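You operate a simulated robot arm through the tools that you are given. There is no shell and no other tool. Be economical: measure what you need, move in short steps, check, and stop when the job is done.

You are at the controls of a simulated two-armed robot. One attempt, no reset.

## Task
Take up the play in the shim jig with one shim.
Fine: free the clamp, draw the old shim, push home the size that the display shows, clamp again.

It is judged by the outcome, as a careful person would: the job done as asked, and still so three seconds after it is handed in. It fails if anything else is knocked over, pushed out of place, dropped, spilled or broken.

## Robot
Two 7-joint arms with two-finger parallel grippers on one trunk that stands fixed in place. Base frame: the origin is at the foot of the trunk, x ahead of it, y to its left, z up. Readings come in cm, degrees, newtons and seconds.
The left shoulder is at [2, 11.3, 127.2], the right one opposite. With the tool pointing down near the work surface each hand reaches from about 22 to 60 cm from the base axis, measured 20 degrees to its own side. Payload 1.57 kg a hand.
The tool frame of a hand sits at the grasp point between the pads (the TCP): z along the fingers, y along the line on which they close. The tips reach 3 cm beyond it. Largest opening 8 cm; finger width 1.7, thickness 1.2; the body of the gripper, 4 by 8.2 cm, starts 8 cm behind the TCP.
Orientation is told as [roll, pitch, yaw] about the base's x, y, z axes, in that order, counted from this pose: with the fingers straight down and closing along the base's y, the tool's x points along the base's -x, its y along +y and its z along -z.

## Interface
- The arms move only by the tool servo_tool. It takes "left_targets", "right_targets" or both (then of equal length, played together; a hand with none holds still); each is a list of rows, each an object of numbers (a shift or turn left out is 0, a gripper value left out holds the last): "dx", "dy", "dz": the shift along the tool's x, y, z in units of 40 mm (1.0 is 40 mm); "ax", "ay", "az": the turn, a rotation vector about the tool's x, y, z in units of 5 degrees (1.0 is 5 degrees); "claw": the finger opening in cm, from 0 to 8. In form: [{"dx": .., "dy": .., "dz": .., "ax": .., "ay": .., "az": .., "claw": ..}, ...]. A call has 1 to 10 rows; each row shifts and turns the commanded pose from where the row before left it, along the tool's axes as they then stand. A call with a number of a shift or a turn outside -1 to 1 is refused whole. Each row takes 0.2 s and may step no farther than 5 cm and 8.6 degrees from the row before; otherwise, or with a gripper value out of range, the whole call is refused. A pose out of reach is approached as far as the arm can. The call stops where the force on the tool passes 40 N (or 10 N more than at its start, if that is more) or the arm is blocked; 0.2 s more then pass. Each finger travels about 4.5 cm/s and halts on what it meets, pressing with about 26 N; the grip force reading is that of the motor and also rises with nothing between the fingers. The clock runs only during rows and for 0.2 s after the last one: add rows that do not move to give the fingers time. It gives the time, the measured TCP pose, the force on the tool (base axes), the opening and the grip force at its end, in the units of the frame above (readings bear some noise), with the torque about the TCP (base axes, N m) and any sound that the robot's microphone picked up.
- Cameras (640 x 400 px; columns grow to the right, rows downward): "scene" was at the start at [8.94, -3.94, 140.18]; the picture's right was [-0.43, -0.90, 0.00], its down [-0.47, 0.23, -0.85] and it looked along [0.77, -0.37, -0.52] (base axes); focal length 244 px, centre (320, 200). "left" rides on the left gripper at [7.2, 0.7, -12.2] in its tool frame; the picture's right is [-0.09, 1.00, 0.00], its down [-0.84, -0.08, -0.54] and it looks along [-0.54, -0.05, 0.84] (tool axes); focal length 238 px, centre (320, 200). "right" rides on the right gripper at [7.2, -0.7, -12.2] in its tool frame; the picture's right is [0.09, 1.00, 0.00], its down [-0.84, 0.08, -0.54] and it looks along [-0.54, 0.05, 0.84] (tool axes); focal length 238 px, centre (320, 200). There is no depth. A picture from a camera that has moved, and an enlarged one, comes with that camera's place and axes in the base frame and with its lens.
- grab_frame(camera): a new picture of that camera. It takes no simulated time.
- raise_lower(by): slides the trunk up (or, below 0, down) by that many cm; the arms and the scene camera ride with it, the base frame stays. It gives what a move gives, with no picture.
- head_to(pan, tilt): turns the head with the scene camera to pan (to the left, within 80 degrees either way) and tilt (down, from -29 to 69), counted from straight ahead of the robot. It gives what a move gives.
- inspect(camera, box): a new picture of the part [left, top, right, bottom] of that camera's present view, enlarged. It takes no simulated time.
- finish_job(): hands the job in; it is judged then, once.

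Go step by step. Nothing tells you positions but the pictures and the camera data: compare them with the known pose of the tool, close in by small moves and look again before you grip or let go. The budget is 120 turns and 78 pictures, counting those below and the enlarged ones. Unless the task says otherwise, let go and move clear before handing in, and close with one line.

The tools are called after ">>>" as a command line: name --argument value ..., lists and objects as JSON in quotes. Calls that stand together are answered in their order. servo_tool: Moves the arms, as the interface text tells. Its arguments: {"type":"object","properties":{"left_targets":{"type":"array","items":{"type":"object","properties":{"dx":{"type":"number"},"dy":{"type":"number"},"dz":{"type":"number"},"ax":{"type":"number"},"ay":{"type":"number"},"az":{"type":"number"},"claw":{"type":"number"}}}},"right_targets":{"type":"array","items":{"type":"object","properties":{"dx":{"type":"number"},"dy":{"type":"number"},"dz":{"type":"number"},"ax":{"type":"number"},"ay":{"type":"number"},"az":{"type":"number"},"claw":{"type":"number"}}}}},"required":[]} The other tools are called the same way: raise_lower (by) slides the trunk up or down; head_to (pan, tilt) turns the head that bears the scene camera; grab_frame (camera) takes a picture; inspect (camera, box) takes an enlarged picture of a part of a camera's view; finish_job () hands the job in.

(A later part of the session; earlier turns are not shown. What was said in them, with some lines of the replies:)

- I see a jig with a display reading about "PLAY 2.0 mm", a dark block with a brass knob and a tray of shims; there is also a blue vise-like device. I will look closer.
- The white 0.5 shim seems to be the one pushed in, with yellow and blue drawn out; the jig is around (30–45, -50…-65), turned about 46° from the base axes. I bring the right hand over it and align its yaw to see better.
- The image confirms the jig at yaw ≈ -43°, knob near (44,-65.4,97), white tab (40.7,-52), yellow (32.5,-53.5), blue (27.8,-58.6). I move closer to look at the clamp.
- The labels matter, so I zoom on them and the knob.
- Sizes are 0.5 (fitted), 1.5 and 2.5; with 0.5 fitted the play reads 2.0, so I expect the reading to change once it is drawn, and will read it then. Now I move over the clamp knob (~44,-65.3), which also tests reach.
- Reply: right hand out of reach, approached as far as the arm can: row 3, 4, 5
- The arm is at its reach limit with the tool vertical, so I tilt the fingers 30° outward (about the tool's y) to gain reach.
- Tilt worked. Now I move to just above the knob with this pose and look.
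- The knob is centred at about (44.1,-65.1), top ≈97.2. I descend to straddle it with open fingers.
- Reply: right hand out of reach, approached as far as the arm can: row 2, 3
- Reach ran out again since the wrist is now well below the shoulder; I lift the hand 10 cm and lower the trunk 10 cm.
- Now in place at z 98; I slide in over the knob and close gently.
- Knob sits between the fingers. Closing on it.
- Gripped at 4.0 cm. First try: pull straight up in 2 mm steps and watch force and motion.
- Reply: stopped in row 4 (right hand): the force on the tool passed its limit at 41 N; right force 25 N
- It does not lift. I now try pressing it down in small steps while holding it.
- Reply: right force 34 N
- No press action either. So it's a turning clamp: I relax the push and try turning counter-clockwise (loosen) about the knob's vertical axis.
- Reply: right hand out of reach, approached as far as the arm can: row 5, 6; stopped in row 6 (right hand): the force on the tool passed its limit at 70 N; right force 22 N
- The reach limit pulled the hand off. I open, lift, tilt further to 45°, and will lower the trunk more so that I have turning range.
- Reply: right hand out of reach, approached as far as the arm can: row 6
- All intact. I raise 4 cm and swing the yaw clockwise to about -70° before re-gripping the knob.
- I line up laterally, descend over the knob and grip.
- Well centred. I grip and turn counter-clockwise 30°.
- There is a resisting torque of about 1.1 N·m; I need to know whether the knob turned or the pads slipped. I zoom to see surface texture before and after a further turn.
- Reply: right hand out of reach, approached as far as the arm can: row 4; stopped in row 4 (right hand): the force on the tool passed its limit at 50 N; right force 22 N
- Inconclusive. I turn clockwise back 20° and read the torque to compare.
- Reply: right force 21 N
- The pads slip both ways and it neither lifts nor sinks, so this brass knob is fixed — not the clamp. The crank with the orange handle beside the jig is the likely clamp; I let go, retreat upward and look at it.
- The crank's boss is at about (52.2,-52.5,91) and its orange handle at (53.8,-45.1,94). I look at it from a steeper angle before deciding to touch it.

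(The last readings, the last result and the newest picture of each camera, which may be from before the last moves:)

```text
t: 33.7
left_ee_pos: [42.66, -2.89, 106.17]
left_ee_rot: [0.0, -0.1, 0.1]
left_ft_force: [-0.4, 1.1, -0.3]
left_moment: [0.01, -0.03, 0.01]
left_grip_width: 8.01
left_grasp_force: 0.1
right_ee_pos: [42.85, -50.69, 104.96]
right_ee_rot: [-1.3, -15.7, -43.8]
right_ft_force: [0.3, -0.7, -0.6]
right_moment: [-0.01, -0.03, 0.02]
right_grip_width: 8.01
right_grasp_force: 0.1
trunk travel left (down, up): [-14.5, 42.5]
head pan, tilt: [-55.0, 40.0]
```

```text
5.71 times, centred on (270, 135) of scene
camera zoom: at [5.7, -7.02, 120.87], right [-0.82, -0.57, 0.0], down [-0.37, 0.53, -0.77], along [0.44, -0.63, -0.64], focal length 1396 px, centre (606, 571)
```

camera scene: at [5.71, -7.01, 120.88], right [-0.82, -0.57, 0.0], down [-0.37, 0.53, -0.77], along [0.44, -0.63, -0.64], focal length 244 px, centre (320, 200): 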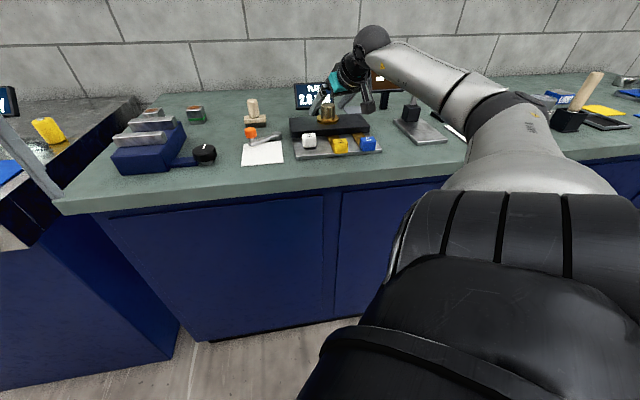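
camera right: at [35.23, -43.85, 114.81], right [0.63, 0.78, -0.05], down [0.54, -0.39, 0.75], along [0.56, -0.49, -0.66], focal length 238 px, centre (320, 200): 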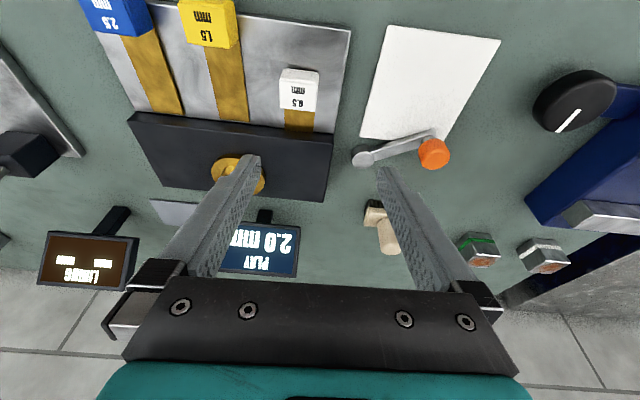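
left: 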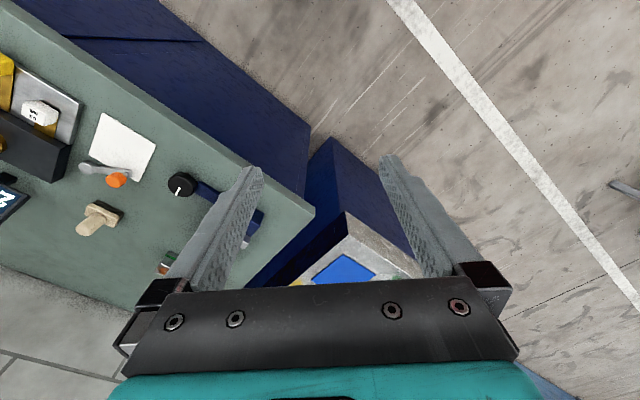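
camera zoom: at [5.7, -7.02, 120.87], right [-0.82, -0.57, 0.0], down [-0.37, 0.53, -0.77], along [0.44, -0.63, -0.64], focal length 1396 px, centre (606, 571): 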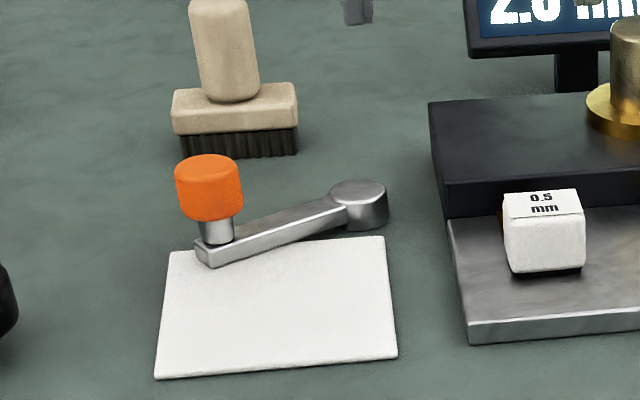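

The crank is mounted on a boss beside the jig and the white mat is clear. I bring the right hand above the orange handle (53.5,-45.0, top 95.4), fingers tilted 30°, partly open.

>>> servo_tool --right_targets '[{"ay": -1, "claw": 5.5}, {"ay": -1}, {"ay": -1}, {"dx": -0.05, "dy": 0.72}, {"dx": -0.05, "dy": 0.72}, {"dx": -0.05, "dy": 0.72, "dz": 0.3}, {"dx": -0.06, "dy": 0.71, "dz": 0.42}, {"dz": 0.42}, {}]'

>>> grab_frame --camera "right"

```text
t: 35.7
left_ee_pos: [42.69, -2.82, 106.16]
left_ee_rot: [0.0, 0.0, 0.0]
left_ft_force: [-0.3, -0.3, 0.6]
left_moment: [0.02, -0.01, -0.01]
left_grip_width: 8.0
left_grasp_force: 0.1
right_ee_pos: [52.99, -44.53, 101.29]
right_ee_rot: [-1.3, -30.7, -43.5]
right_ft_force: [-1.2, 0.8, 0.9]
right_moment: [-0.03, -0.02, -0.02]
right_grip_width: 5.48
right_grasp_force: 0.0
trunk travel left (down, up): [-14.5, 42.5]
head pan, tilt: [-55.0, 40.0]
```

```text
42 pictures are left
camera right: at [43.79, -36.35, 108.14], right [0.64, 0.77, -0.07], down [0.38, -0.24, 0.89], along [0.67, -0.59, -0.45], focal length 238 px, centre (320, 200)
```

right: 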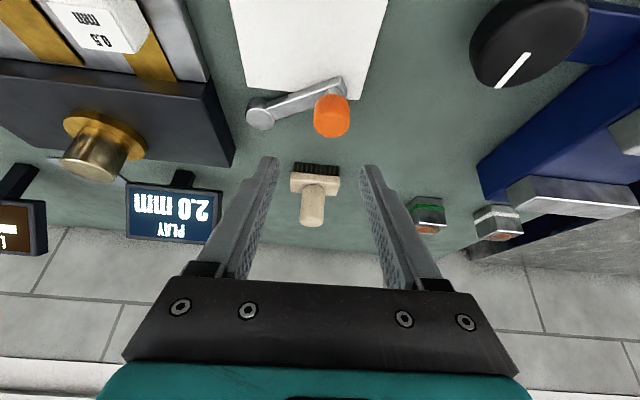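

Aligned; I descend over the handle.

>>> servo_tool --right_targets '[{"dx": 0.27, "dy": 0.075, "dz": 0.41}, {"dx": 0.27, "dz": 0.41}, {"dx": 0.27, "dz": 0.41}, {}]'

>>> grab_frame --camera "right"

>>> inspect --camera "scene" --box '[220, 80, 320, 170]'

```text
t: 36.7
left_ee_pos: [42.69, -2.83, 106.07]
left_ee_rot: [0.0, 0.0, 0.0]
left_ft_force: [-0.3, -0.3, 0.1]
left_moment: [0.04, 0.0, -0.02]
left_grip_width: 8.0
left_grasp_force: 0.2
right_ee_pos: [52.78, -44.29, 95.48]
right_ee_rot: [-1.3, -30.7, -43.5]
right_ft_force: [-0.6, -0.5, -0.4]
right_moment: [0.03, -0.01, -0.03]
right_grip_width: 5.52
right_grasp_force: 0.1
trunk travel left (down, up): [-14.5, 42.5]
head pan, tilt: [-55.0, 40.0]
```

```text
41 pictures are left
camera right: at [43.54, -36.0, 102.28], right [0.64, 0.77, -0.07], down [0.38, -0.24, 0.89], along [0.67, -0.59, -0.45], focal length 238 px, centre (320, 200)
```

right: 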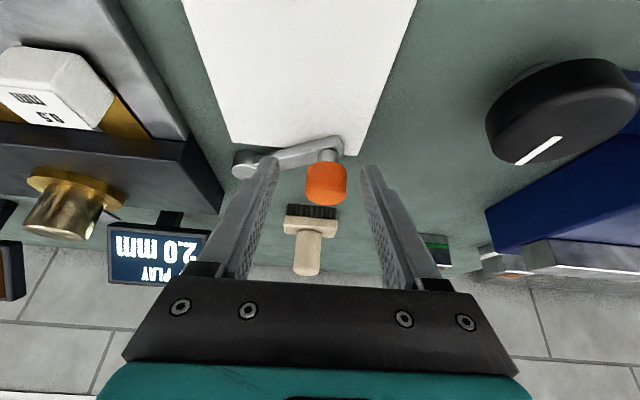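

```text
4.44 times, centred on (270, 125) of scene
camera zoom: at [5.72, -7.02, 120.87], right [-0.82, -0.57, 0.0], down [-0.37, 0.53, -0.77], along [0.44, -0.63, -0.64], focal length 1086 px, centre (542, 533)
```

zoom: 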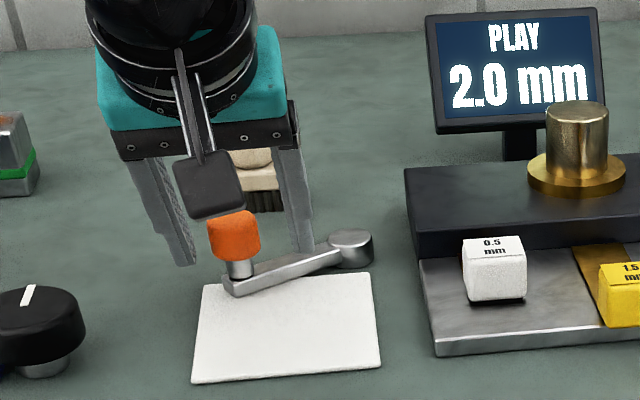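

Good. A small nudge inward, then grip the handle.

>>> servo_tool --right_targets '[{"dx": -0.08, "dz": 0.045}, {"claw": 1.5}, {}, {}, {}]'

>>> grab_frame --camera "right"

```text
t: 37.9
left_ee_pos: [42.81, -2.82, 106.09]
left_ee_rot: [-0.1, 0.2, 0.0]
left_ft_force: [-0.6, -0.5, -0.2]
left_moment: [-0.01, -0.01, 0.03]
left_grip_width: 8.01
left_grasp_force: 0.1
right_ee_pos: [53.33, -44.2, 95.38]
right_ee_rot: [-1.1, -30.6, -43.6]
right_ft_force: [6.3, 17.6, -4.6]
right_moment: [0.97, -0.48, 0.37]
right_grip_width: 2.78
right_grasp_force: 34.4
trunk travel left (down, up): [-14.5, 42.5]
head pan, tilt: [-55.0, 40.0]
```

```text
39 pictures are left
camera right: at [43.99, -35.98, 102.29], right [0.63, 0.77, -0.06], down [0.38, -0.24, 0.89], along [0.67, -0.59, -0.45], focal length 238 px, centre (320, 200)
```

right: 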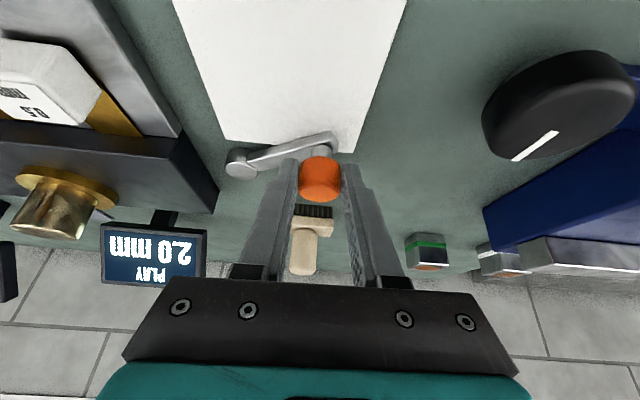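

The handle is firmly mounted (17 N reaction), so it is a real crank. I relax the side load and try a small 10° swing counter-clockwise (toward the robot).

>>> servo_tool --right_targets '[{"dy": 0.08}, {}, {"dx": 0.112, "dy": -0.1, "dz": -0.066}, {"dx": 0.112, "dy": -0.1, "dz": -0.066}]'

```text
t: 38.9
left_ee_pos: [42.9, -2.77, 106.05]
left_ee_rot: [-0.2, 0.1, 0.1]
left_ft_force: [-0.3, -0.9, 0.0]
left_moment: [0.0, 0.01, 0.01]
left_grip_width: 7.99
left_grasp_force: 0.1
right_ee_pos: [52.33, -43.97, 95.46]
right_ee_rot: [-1.0, -30.7, -43.5]
right_ft_force: [8.5, 15.6, -6.9]
right_moment: [0.93, -0.36, 0.66]
right_grip_width: 2.79
right_grasp_force: 38.1
trunk travel left (down, up): [-14.5, 42.5]
head pan, tilt: [-55.0, 40.0]
```

It swings. Continue another 20°.

>>> servo_tool --right_targets '[{"dx": 0.136, "dy": -0.146, "dz": -0.081}, {"dx": 0.136, "dy": -0.146, "dz": -0.081}, {"dx": 0.136, "dy": -0.146, "dz": -0.081}]'

>>> grab_frame --camera "right"

>>> grab_frame --camera "scene"

```text
t: 39.7
left_ee_pos: [42.8, -2.89, 106.11]
left_ee_rot: [0.0, 0.0, 0.0]
left_ft_force: [0.8, -0.3, -0.3]
left_moment: [0.0, -0.01, -0.02]
left_grip_width: 7.99
left_grasp_force: 0.0
right_ee_pos: [49.59, -43.97, 95.54]
right_ee_rot: [-1.2, -30.7, -43.7]
right_ft_force: [4.1, 9.2, -3.8]
right_moment: [1.12, -0.2, 0.53]
right_grip_width: 2.76
right_grasp_force: 37.9
trunk travel left (down, up): [-14.5, 42.5]
head pan, tilt: [-55.0, 40.0]
```

```text
38 pictures are left
camera right: at [40.38, -35.79, 102.37], right [0.64, 0.77, -0.07], down [0.38, -0.24, 0.89], along [0.67, -0.59, -0.45], focal length 238 px, centre (320, 200)
```

right: 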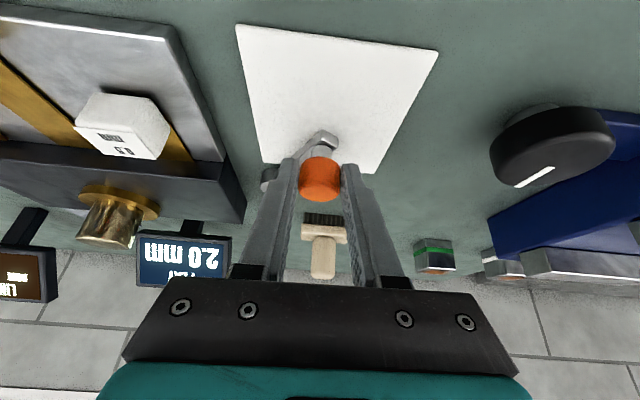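

```text
37 pictures are left
camera scene: at [5.79, -6.95, 120.88], right [-0.82, -0.57, 0.0], down [-0.37, 0.53, -0.77], along [0.44, -0.63, -0.64], focal length 244 px, centre (320, 200)
```

scene: 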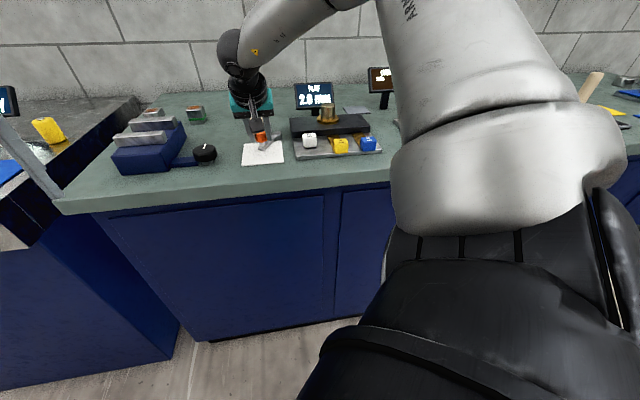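

I check that the boss stays in place as the crank turns.

>>> inspect --camera "scene" --box '[220, 80, 320, 170]'

```text
4.44 times, centred on (270, 125) of scene
camera zoom: at [5.79, -6.95, 120.88], right [-0.82, -0.57, 0.0], down [-0.37, 0.53, -0.77], along [0.44, -0.63, -0.64], focal length 1086 px, centre (542, 533)
```

zoom: 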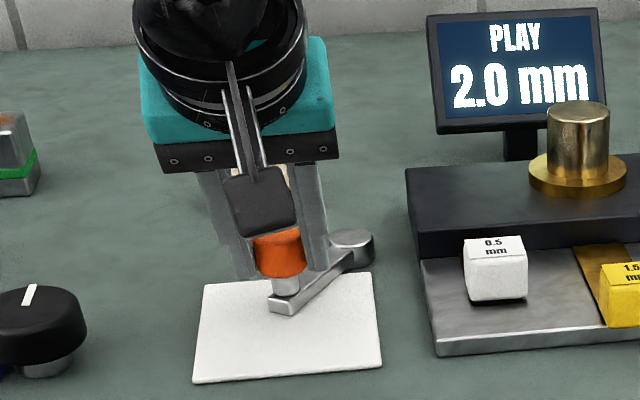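

The boss stays put, so it is the pivot. I swing another 30°.

>>> servo_tool --right_targets '[{"dx": 0.1, "dy": -0.216, "dz": -0.059}, {"dx": 0.1, "dy": -0.216, "dz": -0.059}, {"dx": 0.03, "dy": -0.25, "dz": -0.018}, {"dx": 0.03, "dy": -0.25, "dz": -0.018}]'

>>> inspect --camera "scene" --box '[220, 80, 340, 170]'

```text
t: 40.7
left_ee_pos: [42.76, -2.87, 106.08]
left_ee_rot: [0.0, -0.1, 0.2]
left_ft_force: [0.0, 1.0, 0.2]
left_moment: [-0.01, 0.02, -0.03]
left_grip_width: 8.0
left_grasp_force: 0.0
right_ee_pos: [46.22, -45.84, 95.54]
right_ee_rot: [-1.3, -30.7, -43.5]
right_ft_force: [2.2, 6.4, 3.0]
right_moment: [0.83, -0.53, 0.51]
right_grip_width: 2.77
right_grasp_force: 37.7
trunk travel left (down, up): [-14.5, 42.5]
head pan, tilt: [-55.0, 40.0]
```

```text
4.44 times, centred on (280, 125) of scene
camera zoom: at [5.73, -6.94, 120.88], right [-0.82, -0.57, 0.0], down [-0.37, 0.53, -0.77], along [0.44, -0.63, -0.64], focal length 1086 px, centre (498, 533)
```

zoom: 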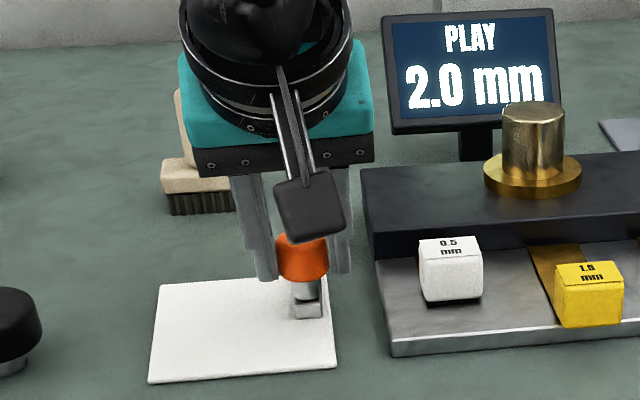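

Rotated about 57° with little resistance; no click yet. I go 20° further, watching for a stop.

>>> servo_tool --right_targets '[{"dx": -0.032, "dy": -0.223, "dz": 0.019}, {"dx": -0.032, "dy": -0.223, "dz": 0.019}, {"dx": -0.032, "dy": -0.223, "dz": 0.019}]'

>>> grab_frame --camera "right"

```text
t: 41.3
left_ee_pos: [42.85, -2.9, 106.08]
left_ee_rot: [0.0, 0.2, 0.0]
left_ft_force: [0.0, 1.2, 0.1]
left_moment: [-0.02, 0.02, 0.0]
left_grip_width: 7.99
left_grasp_force: 0.1
right_ee_pos: [46.1, -46.06, 95.55]
right_ee_rot: [0.5, -30.8, -43.0]
right_ft_force: [10.6, 9.1, -6.1]
right_moment: [0.04, -0.41, 0.33]
right_grip_width: 2.78
right_grasp_force: 38.0
trunk travel left (down, up): [-14.5, 42.5]
head pan, tilt: [-55.0, 40.0]
stopped in row 2 (right hand): the force on the tool passed its limit at 45 N (the readings are from after the stop); the commanded pose is now the measured one
```

```text
34 pictures are left
camera right: at [36.44, -38.27, 102.39], right [0.62, 0.79, -0.04], down [0.37, -0.25, 0.89], along [0.69, -0.57, -0.45], focal length 238 px, centre (320, 200)
```

right: 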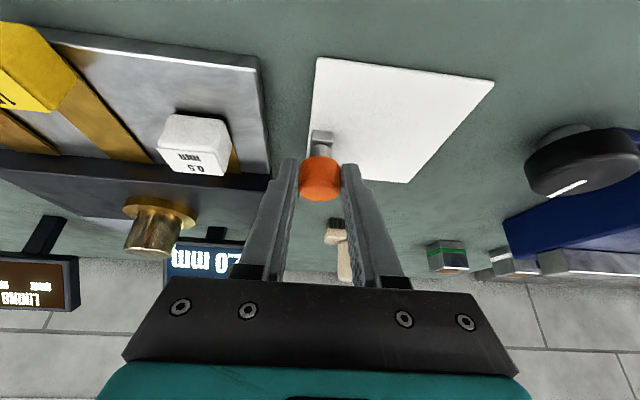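

The crank reached a stop after ~60° — the clamp should be free. I release the handle, lift, and go over the white 0.5 tab (≈40.8,-52.1, top 94.4).

>>> servo_tool --right_targets '[{"claw": 6}, {}, {}, {"dx": -0.34, "dz": -0.57}, {"dx": -0.34, "dz": -0.57}, {"dx": -0.34, "dz": -0.57}, {"dx": 0.29, "dz": -0.17}, {"dx": 0.2, "dz": -0.12}, {}]'

>>> grab_frame --camera "right"

>>> inspect --camera "scene" --box '[230, 70, 390, 170]'

```text
t: 43.3
left_ee_pos: [42.74, -2.8, 106.18]
left_ee_rot: [0.0, -0.1, 0.2]
left_ft_force: [-0.2, 0.7, -0.4]
left_moment: [0.01, 0.04, 0.0]
left_grip_width: 7.99
left_grasp_force: 0.0
right_ee_pos: [44.0, -44.65, 103.41]
right_ee_rot: [0.0, -30.7, -43.2]
right_ft_force: [0.6, 0.6, 0.7]
right_moment: [-0.02, 0.03, 0.01]
right_grip_width: 5.98
right_grasp_force: 0.0
trunk travel left (down, up): [-14.5, 42.5]
head pan, tilt: [-55.0, 40.0]
```

```text
33 pictures are left
camera right: at [34.55, -36.79, 110.28], right [0.62, 0.78, -0.05], down [0.38, -0.25, 0.89], along [0.69, -0.57, -0.45], focal length 238 px, centre (320, 200)
```

right: 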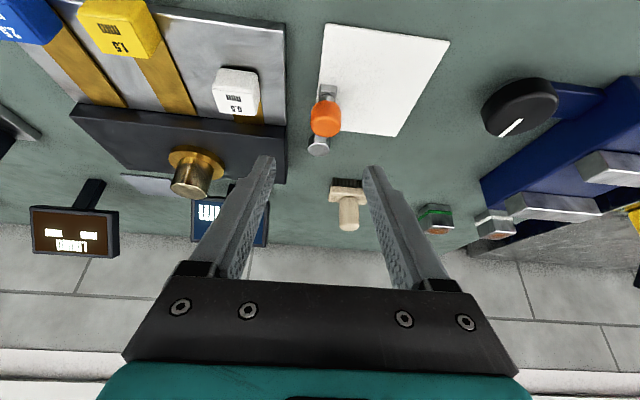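

```text
4.00 times, centred on (310, 120) of scene
camera zoom: at [5.72, -7.02, 120.87], right [-0.82, -0.57, 0.0], down [-0.37, 0.53, -0.77], along [0.44, -0.63, -0.64], focal length 977 px, centre (360, 520)
```

zoom: 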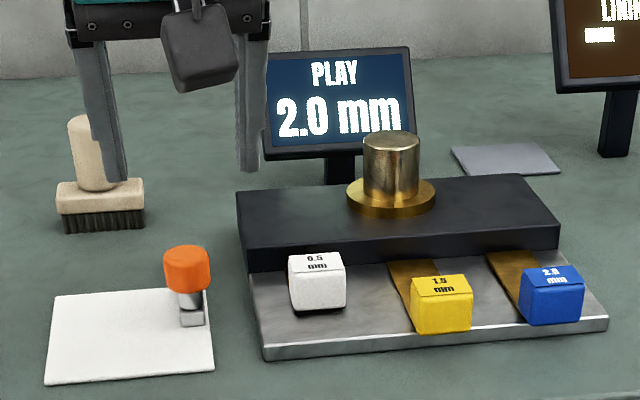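

Crank now points toward the robot, nothing else disturbed. I move above the white tab.

>>> servo_tool --right_targets '[{"dy": -0.65}, {"dy": -0.65}, {"dy": -0.6, "dz": 0.25}, {"dx": 0.11, "dz": 0.45}, {"dx": 0.11, "dz": 0.45}, {}]'

>>> grab_frame --camera "right"

```text
t: 44.7
left_ee_pos: [42.71, -2.92, 106.17]
left_ee_rot: [-0.1, 0.0, 0.1]
left_ft_force: [-0.3, 0.6, 0.3]
left_moment: [-0.01, 0.0, -0.02]
left_grip_width: 8.01
left_grasp_force: 0.0
right_ee_pos: [40.06, -51.58, 99.17]
right_ee_rot: [0.0, -30.7, -43.2]
right_ft_force: [0.6, 0.1, -0.3]
right_moment: [-0.01, 0.0, -0.05]
right_grip_width: 5.98
right_grasp_force: 0.0
trunk travel left (down, up): [-14.5, 42.5]
head pan, tilt: [-55.0, 40.0]
```

```text
31 pictures are left
camera right: at [30.53, -43.63, 105.94], right [0.62, 0.78, -0.05], down [0.38, -0.25, 0.89], along [0.69, -0.57, -0.45], focal length 238 px, centre (320, 200)
```

right: 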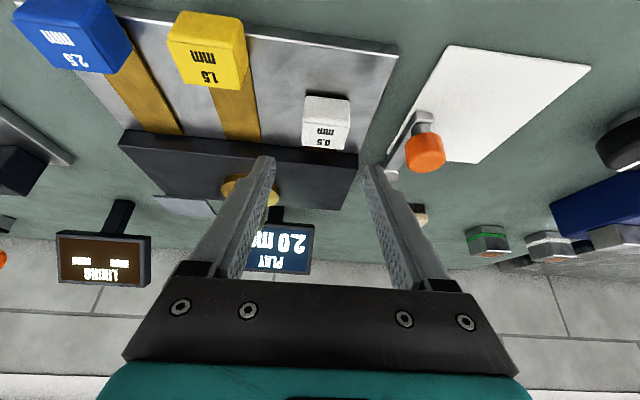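

Tab lies centred between the fingers. I descend around it.

>>> servo_tool --right_targets '[{"dx": 0.237, "dy": 0.035, "dz": 0.302}, {"dx": 0.237, "dz": 0.302}, {"dx": 0.237, "dz": 0.302}, {}]'

>>> grab_frame --camera "right"

>>> inspect --camera "scene" --box '[260, 80, 390, 170]'

```text
t: 45.7
left_ee_pos: [42.73, -2.97, 106.25]
left_ee_rot: [0.1, 0.0, 0.1]
left_ft_force: [-0.8, 0.0, 0.1]
left_moment: [-0.03, 0.03, 0.01]
left_grip_width: 8.0
left_grasp_force: 0.2
right_ee_pos: [39.72, -50.93, 94.57]
right_ee_rot: [-0.1, -30.8, -43.2]
right_ft_force: [0.1, -0.4, 0.5]
right_moment: [-0.03, 0.0, 0.02]
right_grip_width: 6.01
right_grasp_force: 0.0
trunk travel left (down, up): [-14.5, 42.5]
head pan, tilt: [-55.0, 40.0]
```

```text
30 pictures are left
camera right: at [30.19, -42.95, 101.44], right [0.62, 0.78, -0.05], down [0.38, -0.25, 0.89], along [0.69, -0.57, -0.45], focal length 238 px, centre (320, 200)
```

right: 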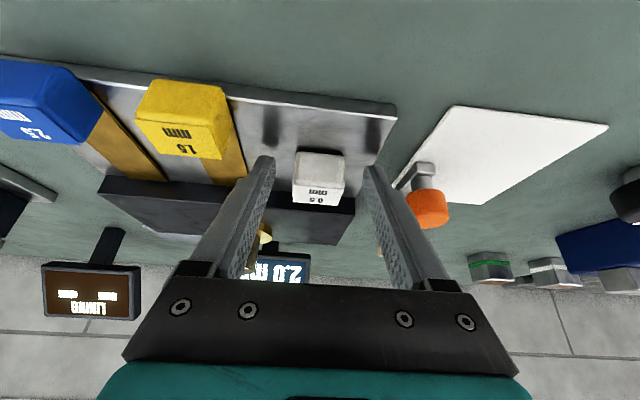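

```text
4.44 times, centred on (325, 125) of scene
camera zoom: at [5.72, -7.02, 120.87], right [-0.82, -0.57, 0.0], down [-0.37, 0.53, -0.77], along [0.44, -0.63, -0.64], focal length 1086 px, centre (298, 533)
```

zoom: 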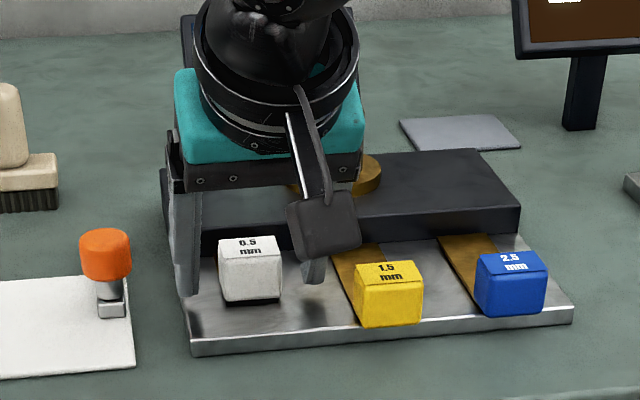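

The fingers straddle the tab. I grip and then draw 1.5 cm toward the robot along -u.

>>> servo_tool --right_targets '[{"claw": 1.5}, {}, {}, {}]'

>>> servo_tool --right_targets '[{"dx": 0.108, "dz": -0.064}, {"dx": 0.108, "dz": -0.064}, {"dx": 0.108, "dz": -0.064}]'

>>> grab_frame --camera "right"

```text
t: 46.7
left_ee_pos: [42.61, -2.95, 106.09]
left_ee_rot: [0.0, 0.0, 0.1]
left_ft_force: [-0.4, -0.4, 0.0]
left_moment: [0.01, 0.01, 0.02]
left_grip_width: 8.0
left_grasp_force: 0.0
right_ee_pos: [39.68, -50.9, 94.53]
right_ee_rot: [0.0, -30.7, -43.3]
right_ft_force: [-2.0, -2.6, -0.9]
right_moment: [-0.19, 0.02, -0.47]
right_grip_width: 3.37
right_grasp_force: 36.0
trunk travel left (down, up): [-14.5, 42.5]
head pan, tilt: [-55.0, 40.0]
```

```text
t: 47.5
left_ee_pos: [42.76, -2.88, 106.24]
left_ee_rot: [-0.1, 0.0, 0.0]
left_ft_force: [-1.0, -0.4, 0.3]
left_moment: [-0.02, 0.0, 0.0]
left_grip_width: 8.01
left_grasp_force: 0.1
right_ee_pos: [38.45, -49.86, 94.61]
right_ee_rot: [0.1, -30.7, -43.2]
right_ft_force: [-0.4, -1.2, -0.3]
right_moment: [-0.11, -0.05, -0.8]
right_grip_width: 3.35
right_grasp_force: 41.3
trunk travel left (down, up): [-14.5, 42.5]
head pan, tilt: [-55.0, 40.0]
```

```text
28 pictures are left
camera right: at [29.08, -41.95, 101.44], right [0.62, 0.78, -0.05], down [0.38, -0.25, 0.89], along [0.69, -0.57, -0.45], focal length 238 px, centre (320, 200)
```

right: 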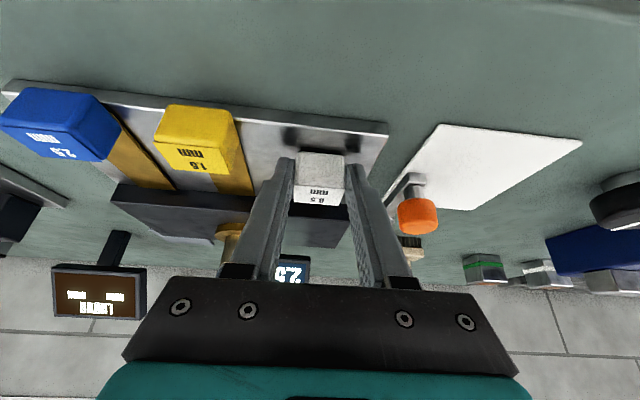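

It slides freely and the display now reads 2.5 mm, as expected. I draw it out level with the other parked shims.

>>> servo_tool --right_targets '[{"dx": 0.138, "dz": -0.082}, {"dx": 0.138, "dz": -0.082}, {"dx": 0.138, "dz": -0.082}, {"dx": 0.138, "dz": -0.082}, {"dx": 0.138, "dz": -0.082}]'

>>> grab_frame --camera "right"

>>> inspect --camera "scene" --box '[260, 80, 390, 170]'

```text
t: 48.7
left_ee_pos: [42.93, -2.96, 106.09]
left_ee_rot: [0.1, 0.1, 0.1]
left_ft_force: [-0.7, -1.0, -0.5]
left_moment: [0.02, 0.02, -0.03]
left_grip_width: 8.02
left_grasp_force: 0.0
right_ee_pos: [36.57, -47.79, 94.72]
right_ee_rot: [0.2, -30.9, -43.2]
right_ft_force: [14.0, -0.6, -1.7]
right_moment: [0.55, 0.36, -0.37]
right_grip_width: 3.34
right_grasp_force: 40.7
trunk travel left (down, up): [-14.5, 42.5]
head pan, tilt: [-55.0, 40.0]
```

```text
27 pictures are left
camera right: at [26.94, -39.89, 101.43], right [0.62, 0.78, -0.04], down [0.37, -0.25, 0.89], along [0.69, -0.57, -0.45], focal length 238 px, centre (320, 200)
```

right: 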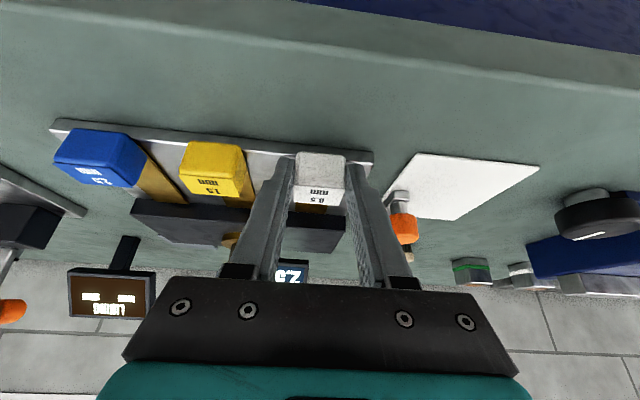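

```text
4.44 times, centred on (325, 125) of scene
camera zoom: at [5.88, -7.04, 120.86], right [-0.82, -0.57, 0.0], down [-0.37, 0.53, -0.77], along [0.44, -0.63, -0.64], focal length 1086 px, centre (298, 533)
```

zoom: 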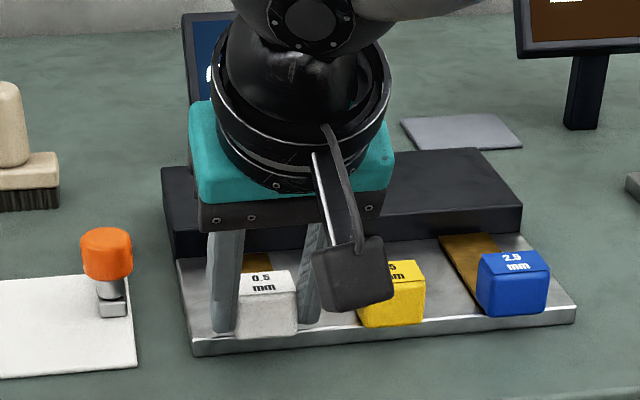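

White is out against its stop, level with the others. I release, lift and move over to the blue 2.5 shim.

>>> servo_tool --right_targets '[{"claw": 6, "dx": -0.04, "dz": 0.02}, {}, {}, {"dx": -0.38, "dz": -0.645}, {"dx": -0.38, "dz": -0.645}, {"dy": -0.85}, {"dy": -0.85}, {"dy": -0.85}, {"dy": -0.82}, {}]'

>>> grab_frame --camera "right"

>>> inspect --camera "scene" --box '[230, 60, 400, 170]'

```text
t: 50.9
left_ee_pos: [42.62, -2.87, 106.2]
left_ee_rot: [0.0, 0.0, 0.0]
left_ft_force: [-0.3, 0.2, 0.5]
left_moment: [0.0, -0.04, 0.0]
left_grip_width: 7.98
left_grasp_force: 0.0
right_ee_pos: [26.95, -57.6, 100.76]
right_ee_rot: [0.1, -30.7, -43.2]
right_ft_force: [1.0, -0.4, 0.1]
right_moment: [-0.02, 0.04, 0.02]
right_grip_width: 5.98
right_grasp_force: 0.0
trunk travel left (down, up): [-14.5, 42.5]
head pan, tilt: [-55.0, 40.0]
```

```text
25 pictures are left
camera right: at [17.6, -49.72, 107.5], right [0.62, 0.78, -0.05], down [0.38, -0.25, 0.89], along [0.69, -0.57, -0.45], focal length 238 px, centre (320, 200)
```

right: 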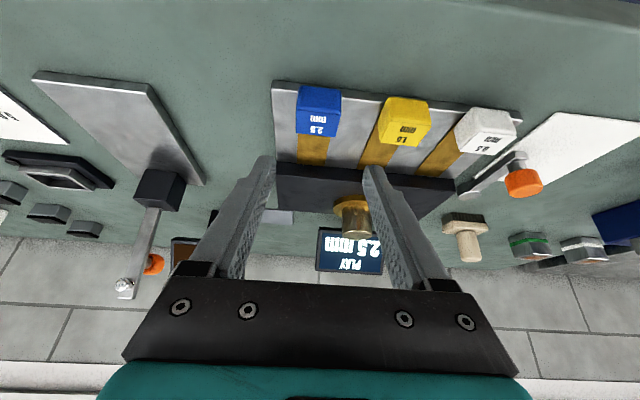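

```text
3.64 times, centred on (315, 115) of scene
camera zoom: at [5.71, -7.02, 120.87], right [-0.82, -0.57, 0.0], down [-0.37, 0.53, -0.77], along [0.44, -0.63, -0.64], focal length 888 px, centre (338, 509)
```

zoom: 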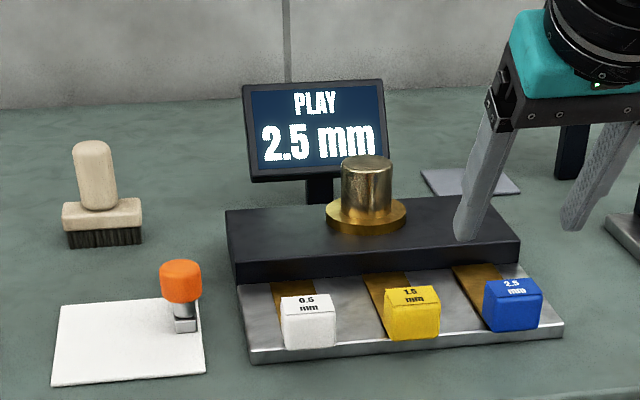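

The display confirms 2.5 mm. I descend around the blue tab and grip it.

>>> servo_tool --right_targets '[{"dx": 0.261, "dy": -0.05, "dz": 0.44}, {"dx": 0.261, "dz": 0.44}, {"dx": 0.262, "dz": 0.44}, {}]'

>>> grab_frame --camera "right"

```text
t: 51.9
left_ee_pos: [42.62, -2.87, 106.15]
left_ee_rot: [0.1, 0.0, 0.2]
left_ft_force: [0.0, -0.6, 0.2]
left_moment: [-0.02, 0.01, -0.02]
left_grip_width: 7.97
left_grasp_force: 0.0
right_ee_pos: [27.01, -57.83, 94.23]
right_ee_rot: [0.0, -30.7, -43.2]
right_ft_force: [0.4, 0.9, -0.3]
right_moment: [-0.06, -0.03, 0.0]
right_grip_width: 5.99
right_grasp_force: 0.1
trunk travel left (down, up): [-14.5, 42.5]
head pan, tilt: [-55.0, 40.0]
```

```text
23 pictures are left
camera right: at [17.47, -49.84, 101.18], right [0.62, 0.78, -0.05], down [0.38, -0.25, 0.89], along [0.69, -0.57, -0.45], focal length 238 px, centre (320, 200)
```

right: 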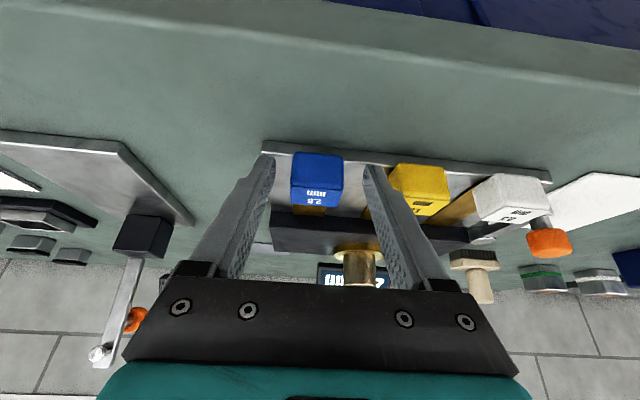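

Good match to the white grip. Close, then push home 4.4 cm in two stages.

>>> servo_tool --right_targets '[{"dx": -0.035, "dz": -0.06}, {"claw": 1.5}, {}, {}, {}]'

>>> servo_tool --right_targets '[{"dx": -0.108, "dz": 0.064}, {"dx": -0.108, "dz": 0.064}, {"dx": -0.108, "dz": 0.064}, {"dx": -0.108, "dz": 0.064}, {"dx": -0.108, "dz": 0.064}, {"dx": -0.108, "dz": 0.064}]'

```text
t: 53.1
left_ee_pos: [42.67, -2.87, 106.09]
left_ee_rot: [-0.1, 0.0, 0.1]
left_ft_force: [0.8, 0.4, 0.1]
left_moment: [0.01, 0.01, 0.01]
left_grip_width: 8.01
left_grasp_force: 0.1
right_ee_pos: [26.82, -58.02, 94.71]
right_ee_rot: [-0.1, -30.6, -43.3]
right_ft_force: [-4.8, -5.8, -0.4]
right_moment: [-0.2, 0.32, -0.62]
right_grip_width: 3.39
right_grasp_force: 36.0
trunk travel left (down, up): [-14.5, 42.5]
head pan, tilt: [-55.0, 40.0]
```

```text
t: 54.5
left_ee_pos: [42.56, -3.11, 106.19]
left_ee_rot: [0.2, 0.0, 0.1]
left_ft_force: [0.1, -0.7, 0.3]
left_moment: [0.0, 0.01, 0.01]
left_grip_width: 7.99
left_grasp_force: 0.0
right_ee_pos: [28.91, -60.19, 94.69]
right_ee_rot: [-0.1, -30.7, -43.3]
right_ft_force: [-11.3, -11.0, -6.0]
right_moment: [-0.79, -0.03, -0.93]
right_grip_width: 3.34
right_grasp_force: 41.5
trunk travel left (down, up): [-14.5, 42.5]
head pan, tilt: [-55.0, 40.0]
```

Moving in, with some side load; I bias the path sideways slightly and push the rest to the stop.

>>> servo_tool --right_targets '[{"dy": -0.07}, {"dx": -0.108, "dz": 0.064, "dy": -0.006}, {"dx": -0.108, "dz": 0.064, "dy": -0.006}, {"dx": -0.108, "dz": 0.064, "dy": -0.006}, {"dx": -0.065, "dz": 0.039, "dy": -0.003}, {"dx": -0.065, "dz": 0.039, "dy": -0.003}]'

>>> inspect --camera "scene" --box '[230, 60, 400, 170]'

```text
t: 55.9
left_ee_pos: [42.43, -2.73, 106.38]
left_ee_rot: [-0.1, -0.1, 0.1]
left_ft_force: [1.0, -0.6, -0.1]
left_moment: [0.01, 0.01, 0.0]
left_grip_width: 8.01
left_grasp_force: 0.1
right_ee_pos: [30.1, -61.2, 94.65]
right_ee_rot: [0.0, -30.3, -43.2]
right_ft_force: [-23.9, 19.3, 2.4]
right_moment: [-0.14, 0.17, -0.69]
right_grip_width: 3.35
right_grasp_force: 41.5
trunk travel left (down, up): [-14.5, 42.5]
head pan, tilt: [-55.0, 40.0]
```

```text
3.64 times, centred on (315, 115) of scene
camera zoom: at [5.44, -6.79, 120.91], right [-0.82, -0.57, 0.0], down [-0.37, 0.52, -0.77], along [0.44, -0.63, -0.64], focal length 888 px, centre (338, 509)
```

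zoom: 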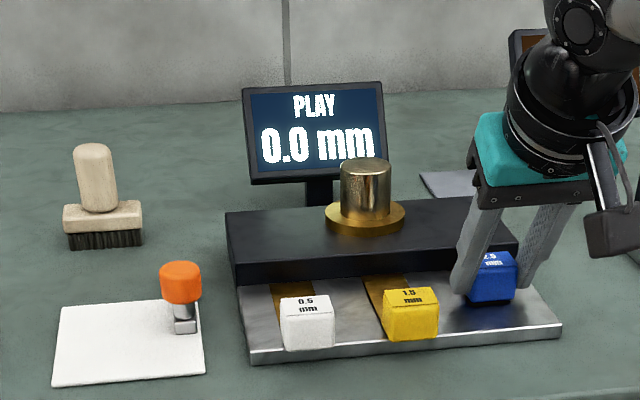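

Home against the stop; display reads 0.0 mm. I relax the push, open, lift, and head back to the crank handle.

>>> servo_tool --right_targets '[{"dx": 0.108, "dz": -0.064}, {"claw": 6}, {}, {}, {"dx": -0.36, "dz": -0.61}, {"dx": -0.36, "dz": -0.61}, {"dx": -0.36, "dz": -0.61}, {}]'

>>> inspect --camera "right" --box '[230, 40, 540, 240]'

```text
t: 57.7
left_ee_pos: [42.77, -2.87, 106.29]
left_ee_rot: [-0.1, 0.0, 0.2]
left_ft_force: [0.4, 0.4, 0.0]
left_moment: [0.0, 0.04, 0.03]
left_grip_width: 7.97
left_grasp_force: 0.1
right_ee_pos: [30.26, -61.32, 103.34]
right_ee_rot: [0.0, -30.7, -43.2]
right_ft_force: [-0.4, 1.0, -1.0]
right_moment: [-0.04, 0.03, 0.04]
right_grip_width: 5.99
right_grasp_force: 0.1
trunk travel left (down, up): [-14.5, 42.5]
head pan, tilt: [-55.0, 40.0]
```

```text
2.00 times, centred on (385, 140) of right
camera zoom: at [20.76, -53.44, 110.13], right [0.62, 0.78, -0.05], down [0.38, -0.25, 0.89], along [0.69, -0.57, -0.45], focal length 477 px, centre (190, 320)
```

zoom: 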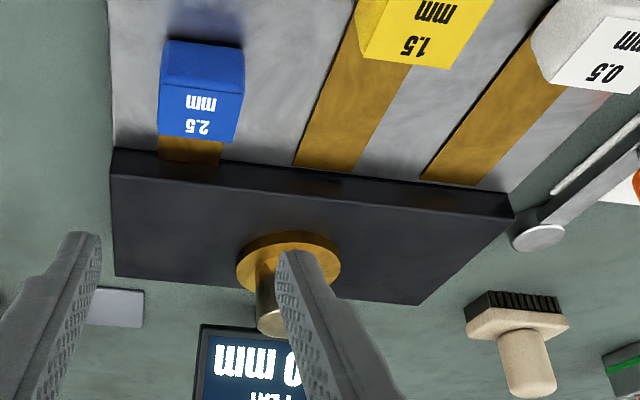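

The blue shim sits home as the white one was. I move across to above the orange handle (previous grip pose 46.1,-46.1).

>>> servo_tool --right_targets '[{"dy": 0.784}, {"dy": 0.784}, {"dy": 0.784}, {"dy": 0.784}, {"dy": 0.784}, {"dy": 0.784}, {"dy": 0.786, "dx": -0.236, "dz": 0.14}, {}]'

>>> grab_frame --camera "right"

```text
t: 59.5
left_ee_pos: [42.69, -2.93, 106.16]
left_ee_rot: [0.0, 0.0, 0.1]
left_ft_force: [0.4, -0.1, -1.2]
left_moment: [0.02, -0.01, -0.02]
left_grip_width: 8.0
left_grasp_force: 0.1
right_ee_pos: [45.95, -45.86, 103.15]
right_ee_rot: [0.0, -30.7, -43.2]
right_ft_force: [1.0, 0.0, 0.1]
right_moment: [0.0, 0.03, -0.02]
right_grip_width: 6.01
right_grasp_force: 0.0
trunk travel left (down, up): [-14.5, 42.5]
head pan, tilt: [-55.0, 40.0]
```

```text
20 pictures are left
camera right: at [36.48, -37.9, 109.96], right [0.62, 0.78, -0.05], down [0.38, -0.25, 0.89], along [0.69, -0.57, -0.45], focal length 238 px, centre (320, 200)
```

right: 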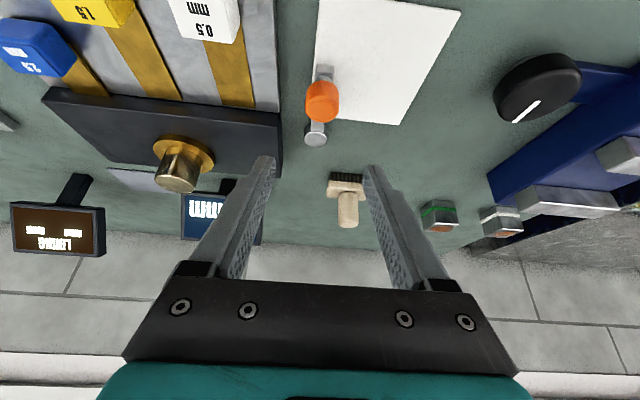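

Aligned with the handle; I descend and grip it.

>>> servo_tool --right_targets '[{"dx": 0.23, "dz": 0.42}, {"dx": 0.23, "dz": 0.42}, {"dx": 0.23, "dz": 0.42}, {"dx": 0.235, "dz": 0.415}, {}, {"claw": 1.5}, {}, {}, {}]'

>>> grab_frame --camera "right"

```text
t: 61.5
left_ee_pos: [42.74, -2.94, 106.28]
left_ee_rot: [0.0, 0.0, 0.2]
left_ft_force: [-0.4, -0.6, -0.3]
left_moment: [-0.03, 0.0, 0.01]
left_grip_width: 8.0
left_grasp_force: 0.0
right_ee_pos: [46.27, -46.01, 95.47]
right_ee_rot: [0.0, -30.6, -43.3]
right_ft_force: [-1.3, 0.3, -1.3]
right_moment: [-0.14, -0.06, -0.13]
right_grip_width: 2.77
right_grasp_force: 32.3
trunk travel left (down, up): [-14.5, 42.5]
head pan, tilt: [-55.0, 40.0]
```

```text
19 pictures are left
camera right: at [36.79, -38.1, 102.34], right [0.62, 0.78, -0.05], down [0.38, -0.25, 0.89], along [0.68, -0.57, -0.45], focal length 238 px, centre (320, 200)
```

right: 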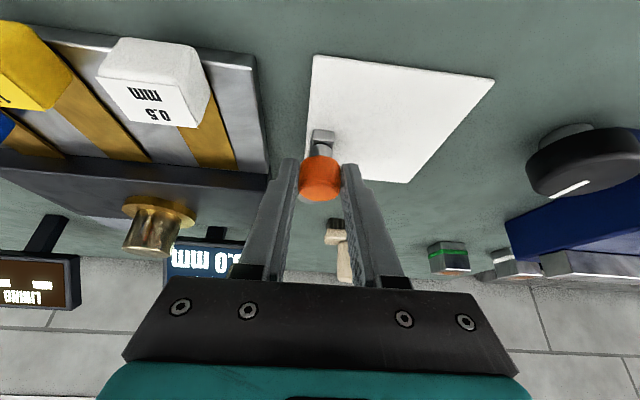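

Gripped. I swing the crank back clockwise to its clamped position.

>>> servo_tool --right_targets '[{"dx": -0.042, "dy": 0.235, "dz": 0.025}, {"dx": -0.042, "dy": 0.235, "dz": 0.025}, {"dx": -0.089, "dy": 0.216, "dz": 0.053}, {"dx": -0.089, "dy": 0.216, "dz": 0.053}, {"dx": -0.133, "dy": 0.185, "dz": 0.079}, {"dx": -0.133, "dy": 0.185, "dz": 0.079}]'

>>> servo_tool --right_targets '[{"dx": -0.166, "dy": 0.143, "dz": 0.099}, {"dx": -0.166, "dy": 0.143, "dz": 0.099}, {}]'

>>> inspect --camera "scene" --box '[220, 70, 380, 170]'

```text
t: 62.9
left_ee_pos: [42.77, -2.95, 106.08]
left_ee_rot: [0.0, 0.0, 0.0]
left_ft_force: [0.1, -0.1, 0.5]
left_moment: [-0.04, 0.03, 0.01]
left_grip_width: 8.0
left_grasp_force: 0.1
right_ee_pos: [51.41, -44.19, 95.58]
right_ee_rot: [0.0, -30.6, -43.2]
right_ft_force: [-6.4, -3.5, -0.8]
right_moment: [-0.11, 0.21, -0.42]
right_grip_width: 2.74
right_grasp_force: 38.2
trunk travel left (down, up): [-14.5, 42.5]
head pan, tilt: [-55.0, 40.0]
```

```text
t: 63.7
left_ee_pos: [42.74, -2.86, 106.17]
left_ee_rot: [0.0, 0.0, 0.1]
left_ft_force: [0.0, 0.9, 1.0]
left_moment: [0.01, -0.01, 0.01]
left_grip_width: 8.01
left_grasp_force: 0.0
right_ee_pos: [53.32, -44.27, 95.47]
right_ee_rot: [0.1, -30.6, -43.3]
right_ft_force: [-5.0, -0.7, -2.9]
right_moment: [0.08, 0.21, -0.3]
right_grip_width: 2.76
right_grasp_force: 36.8
trunk travel left (down, up): [-14.5, 42.5]
head pan, tilt: [-55.0, 40.0]
```

```text
4.00 times, centred on (300, 120) of scene
camera zoom: at [5.7, -7.06, 120.87], right [-0.82, -0.57, 0.0], down [-0.37, 0.53, -0.77], along [0.44, -0.63, -0.64], focal length 977 px, centre (400, 520)
```

zoom: 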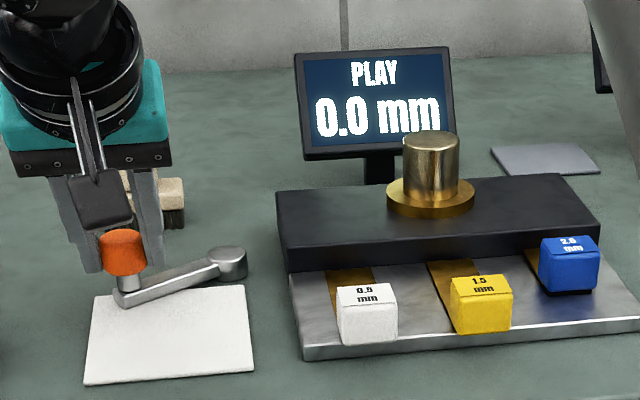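

Crank is back at its starting angle. I press on a few degrees to make sure it is at its clamped stop.

>>> servo_tool --right_targets '[{"dx": -0.065, "dy": 0.045, "dz": 0.038}, {"dx": -0.065, "dy": 0.045, "dz": 0.038}, {"dx": -0.065, "dy": 0.035, "dz": 0.038}]'

```text
t: 64.5
left_ee_pos: [42.34, -2.78, 106.24]
left_ee_rot: [0.0, -0.3, 0.1]
left_ft_force: [0.8, 0.3, 0.1]
left_moment: [0.02, 0.0, 0.01]
left_grip_width: 8.0
left_grasp_force: 0.1
right_ee_pos: [53.86, -44.5, 95.53]
right_ee_rot: [-0.5, -30.3, -43.2]
right_ft_force: [-34.9, 9.4, 3.3]
right_moment: [0.39, 0.46, -0.25]
right_grip_width: 2.79
right_grasp_force: 38.5
trunk travel left (down, up): [-14.5, 42.5]
head pan, tilt: [-55.0, 40.0]
```

Firm stop at 35 N, so it is fully clamped. I relax, let go, lift clear and check.

>>> servo_tool --right_targets '[{"dx": 0.12, "dy": -0.07, "dz": -0.07}, {"claw": 6}, {}, {}, {"dx": -0.36, "dz": -0.61}, {"dx": -0.36, "dz": -0.61}, {"dx": -0.36, "dz": -0.61}, {"dx": -0.36, "dz": -0.61}, {"dx": 0.6, "dz": -0.35}, {"dx": 0.6, "dz": -0.35}]'

>>> inspect --camera "scene" --box '[200, 60, 400, 180]'

>>> grab_frame --camera "right"

```text
t: 66.7
left_ee_pos: [42.68, -2.76, 106.16]
left_ee_rot: [0.0, 0.1, 0.1]
left_ft_force: [0.4, -0.5, 0.5]
left_moment: [-0.01, 0.01, 0.02]
left_grip_width: 8.01
left_grasp_force: 0.0
right_ee_pos: [49.56, -40.42, 106.61]
right_ee_rot: [0.1, -30.8, -43.1]
right_ft_force: [0.4, 0.3, 0.3]
right_moment: [0.01, -0.02, 0.01]
right_grip_width: 6.01
right_grasp_force: 0.1
trunk travel left (down, up): [-14.5, 42.5]
head pan, tilt: [-55.0, 40.0]
```

```text
3.20 times, centred on (300, 120) of scene
camera zoom: at [5.69, -7.01, 120.88], right [-0.82, -0.57, 0.0], down [-0.37, 0.53, -0.77], along [0.44, -0.63, -0.64], focal length 782 px, centre (384, 456)
```

zoom: 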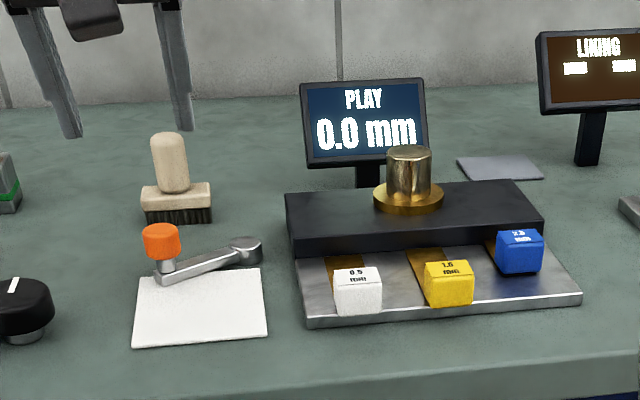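

```text
16 pictures are left
camera right: at [40.14, -32.53, 113.53], right [0.62, 0.78, -0.05], down [0.38, -0.25, 0.89], along [0.69, -0.57, -0.45], focal length 238 px, centre (320, 200)
```

right: 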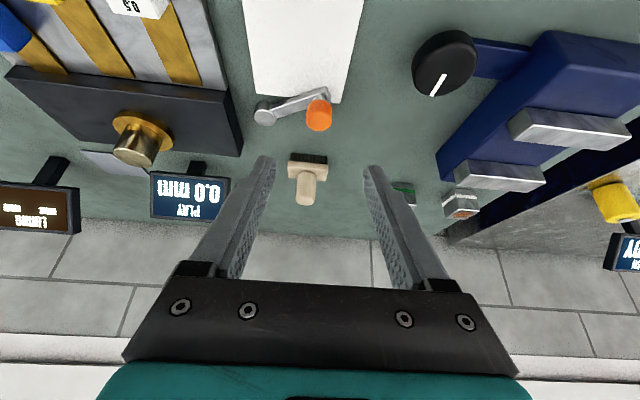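

The play reads 0.0 mm, the 2.5 mm shim is home, the crank is back at its clamped stop, and the hand is clear. Handing in.

>>> finish_job

```text
The job is handed in.
```

The job is handed in: I freed the clamp, drew the old 0.5 mm shim, pushed the 2.5 mm shim home to its stop and clamped again, and the display reads 0.0 mm play.
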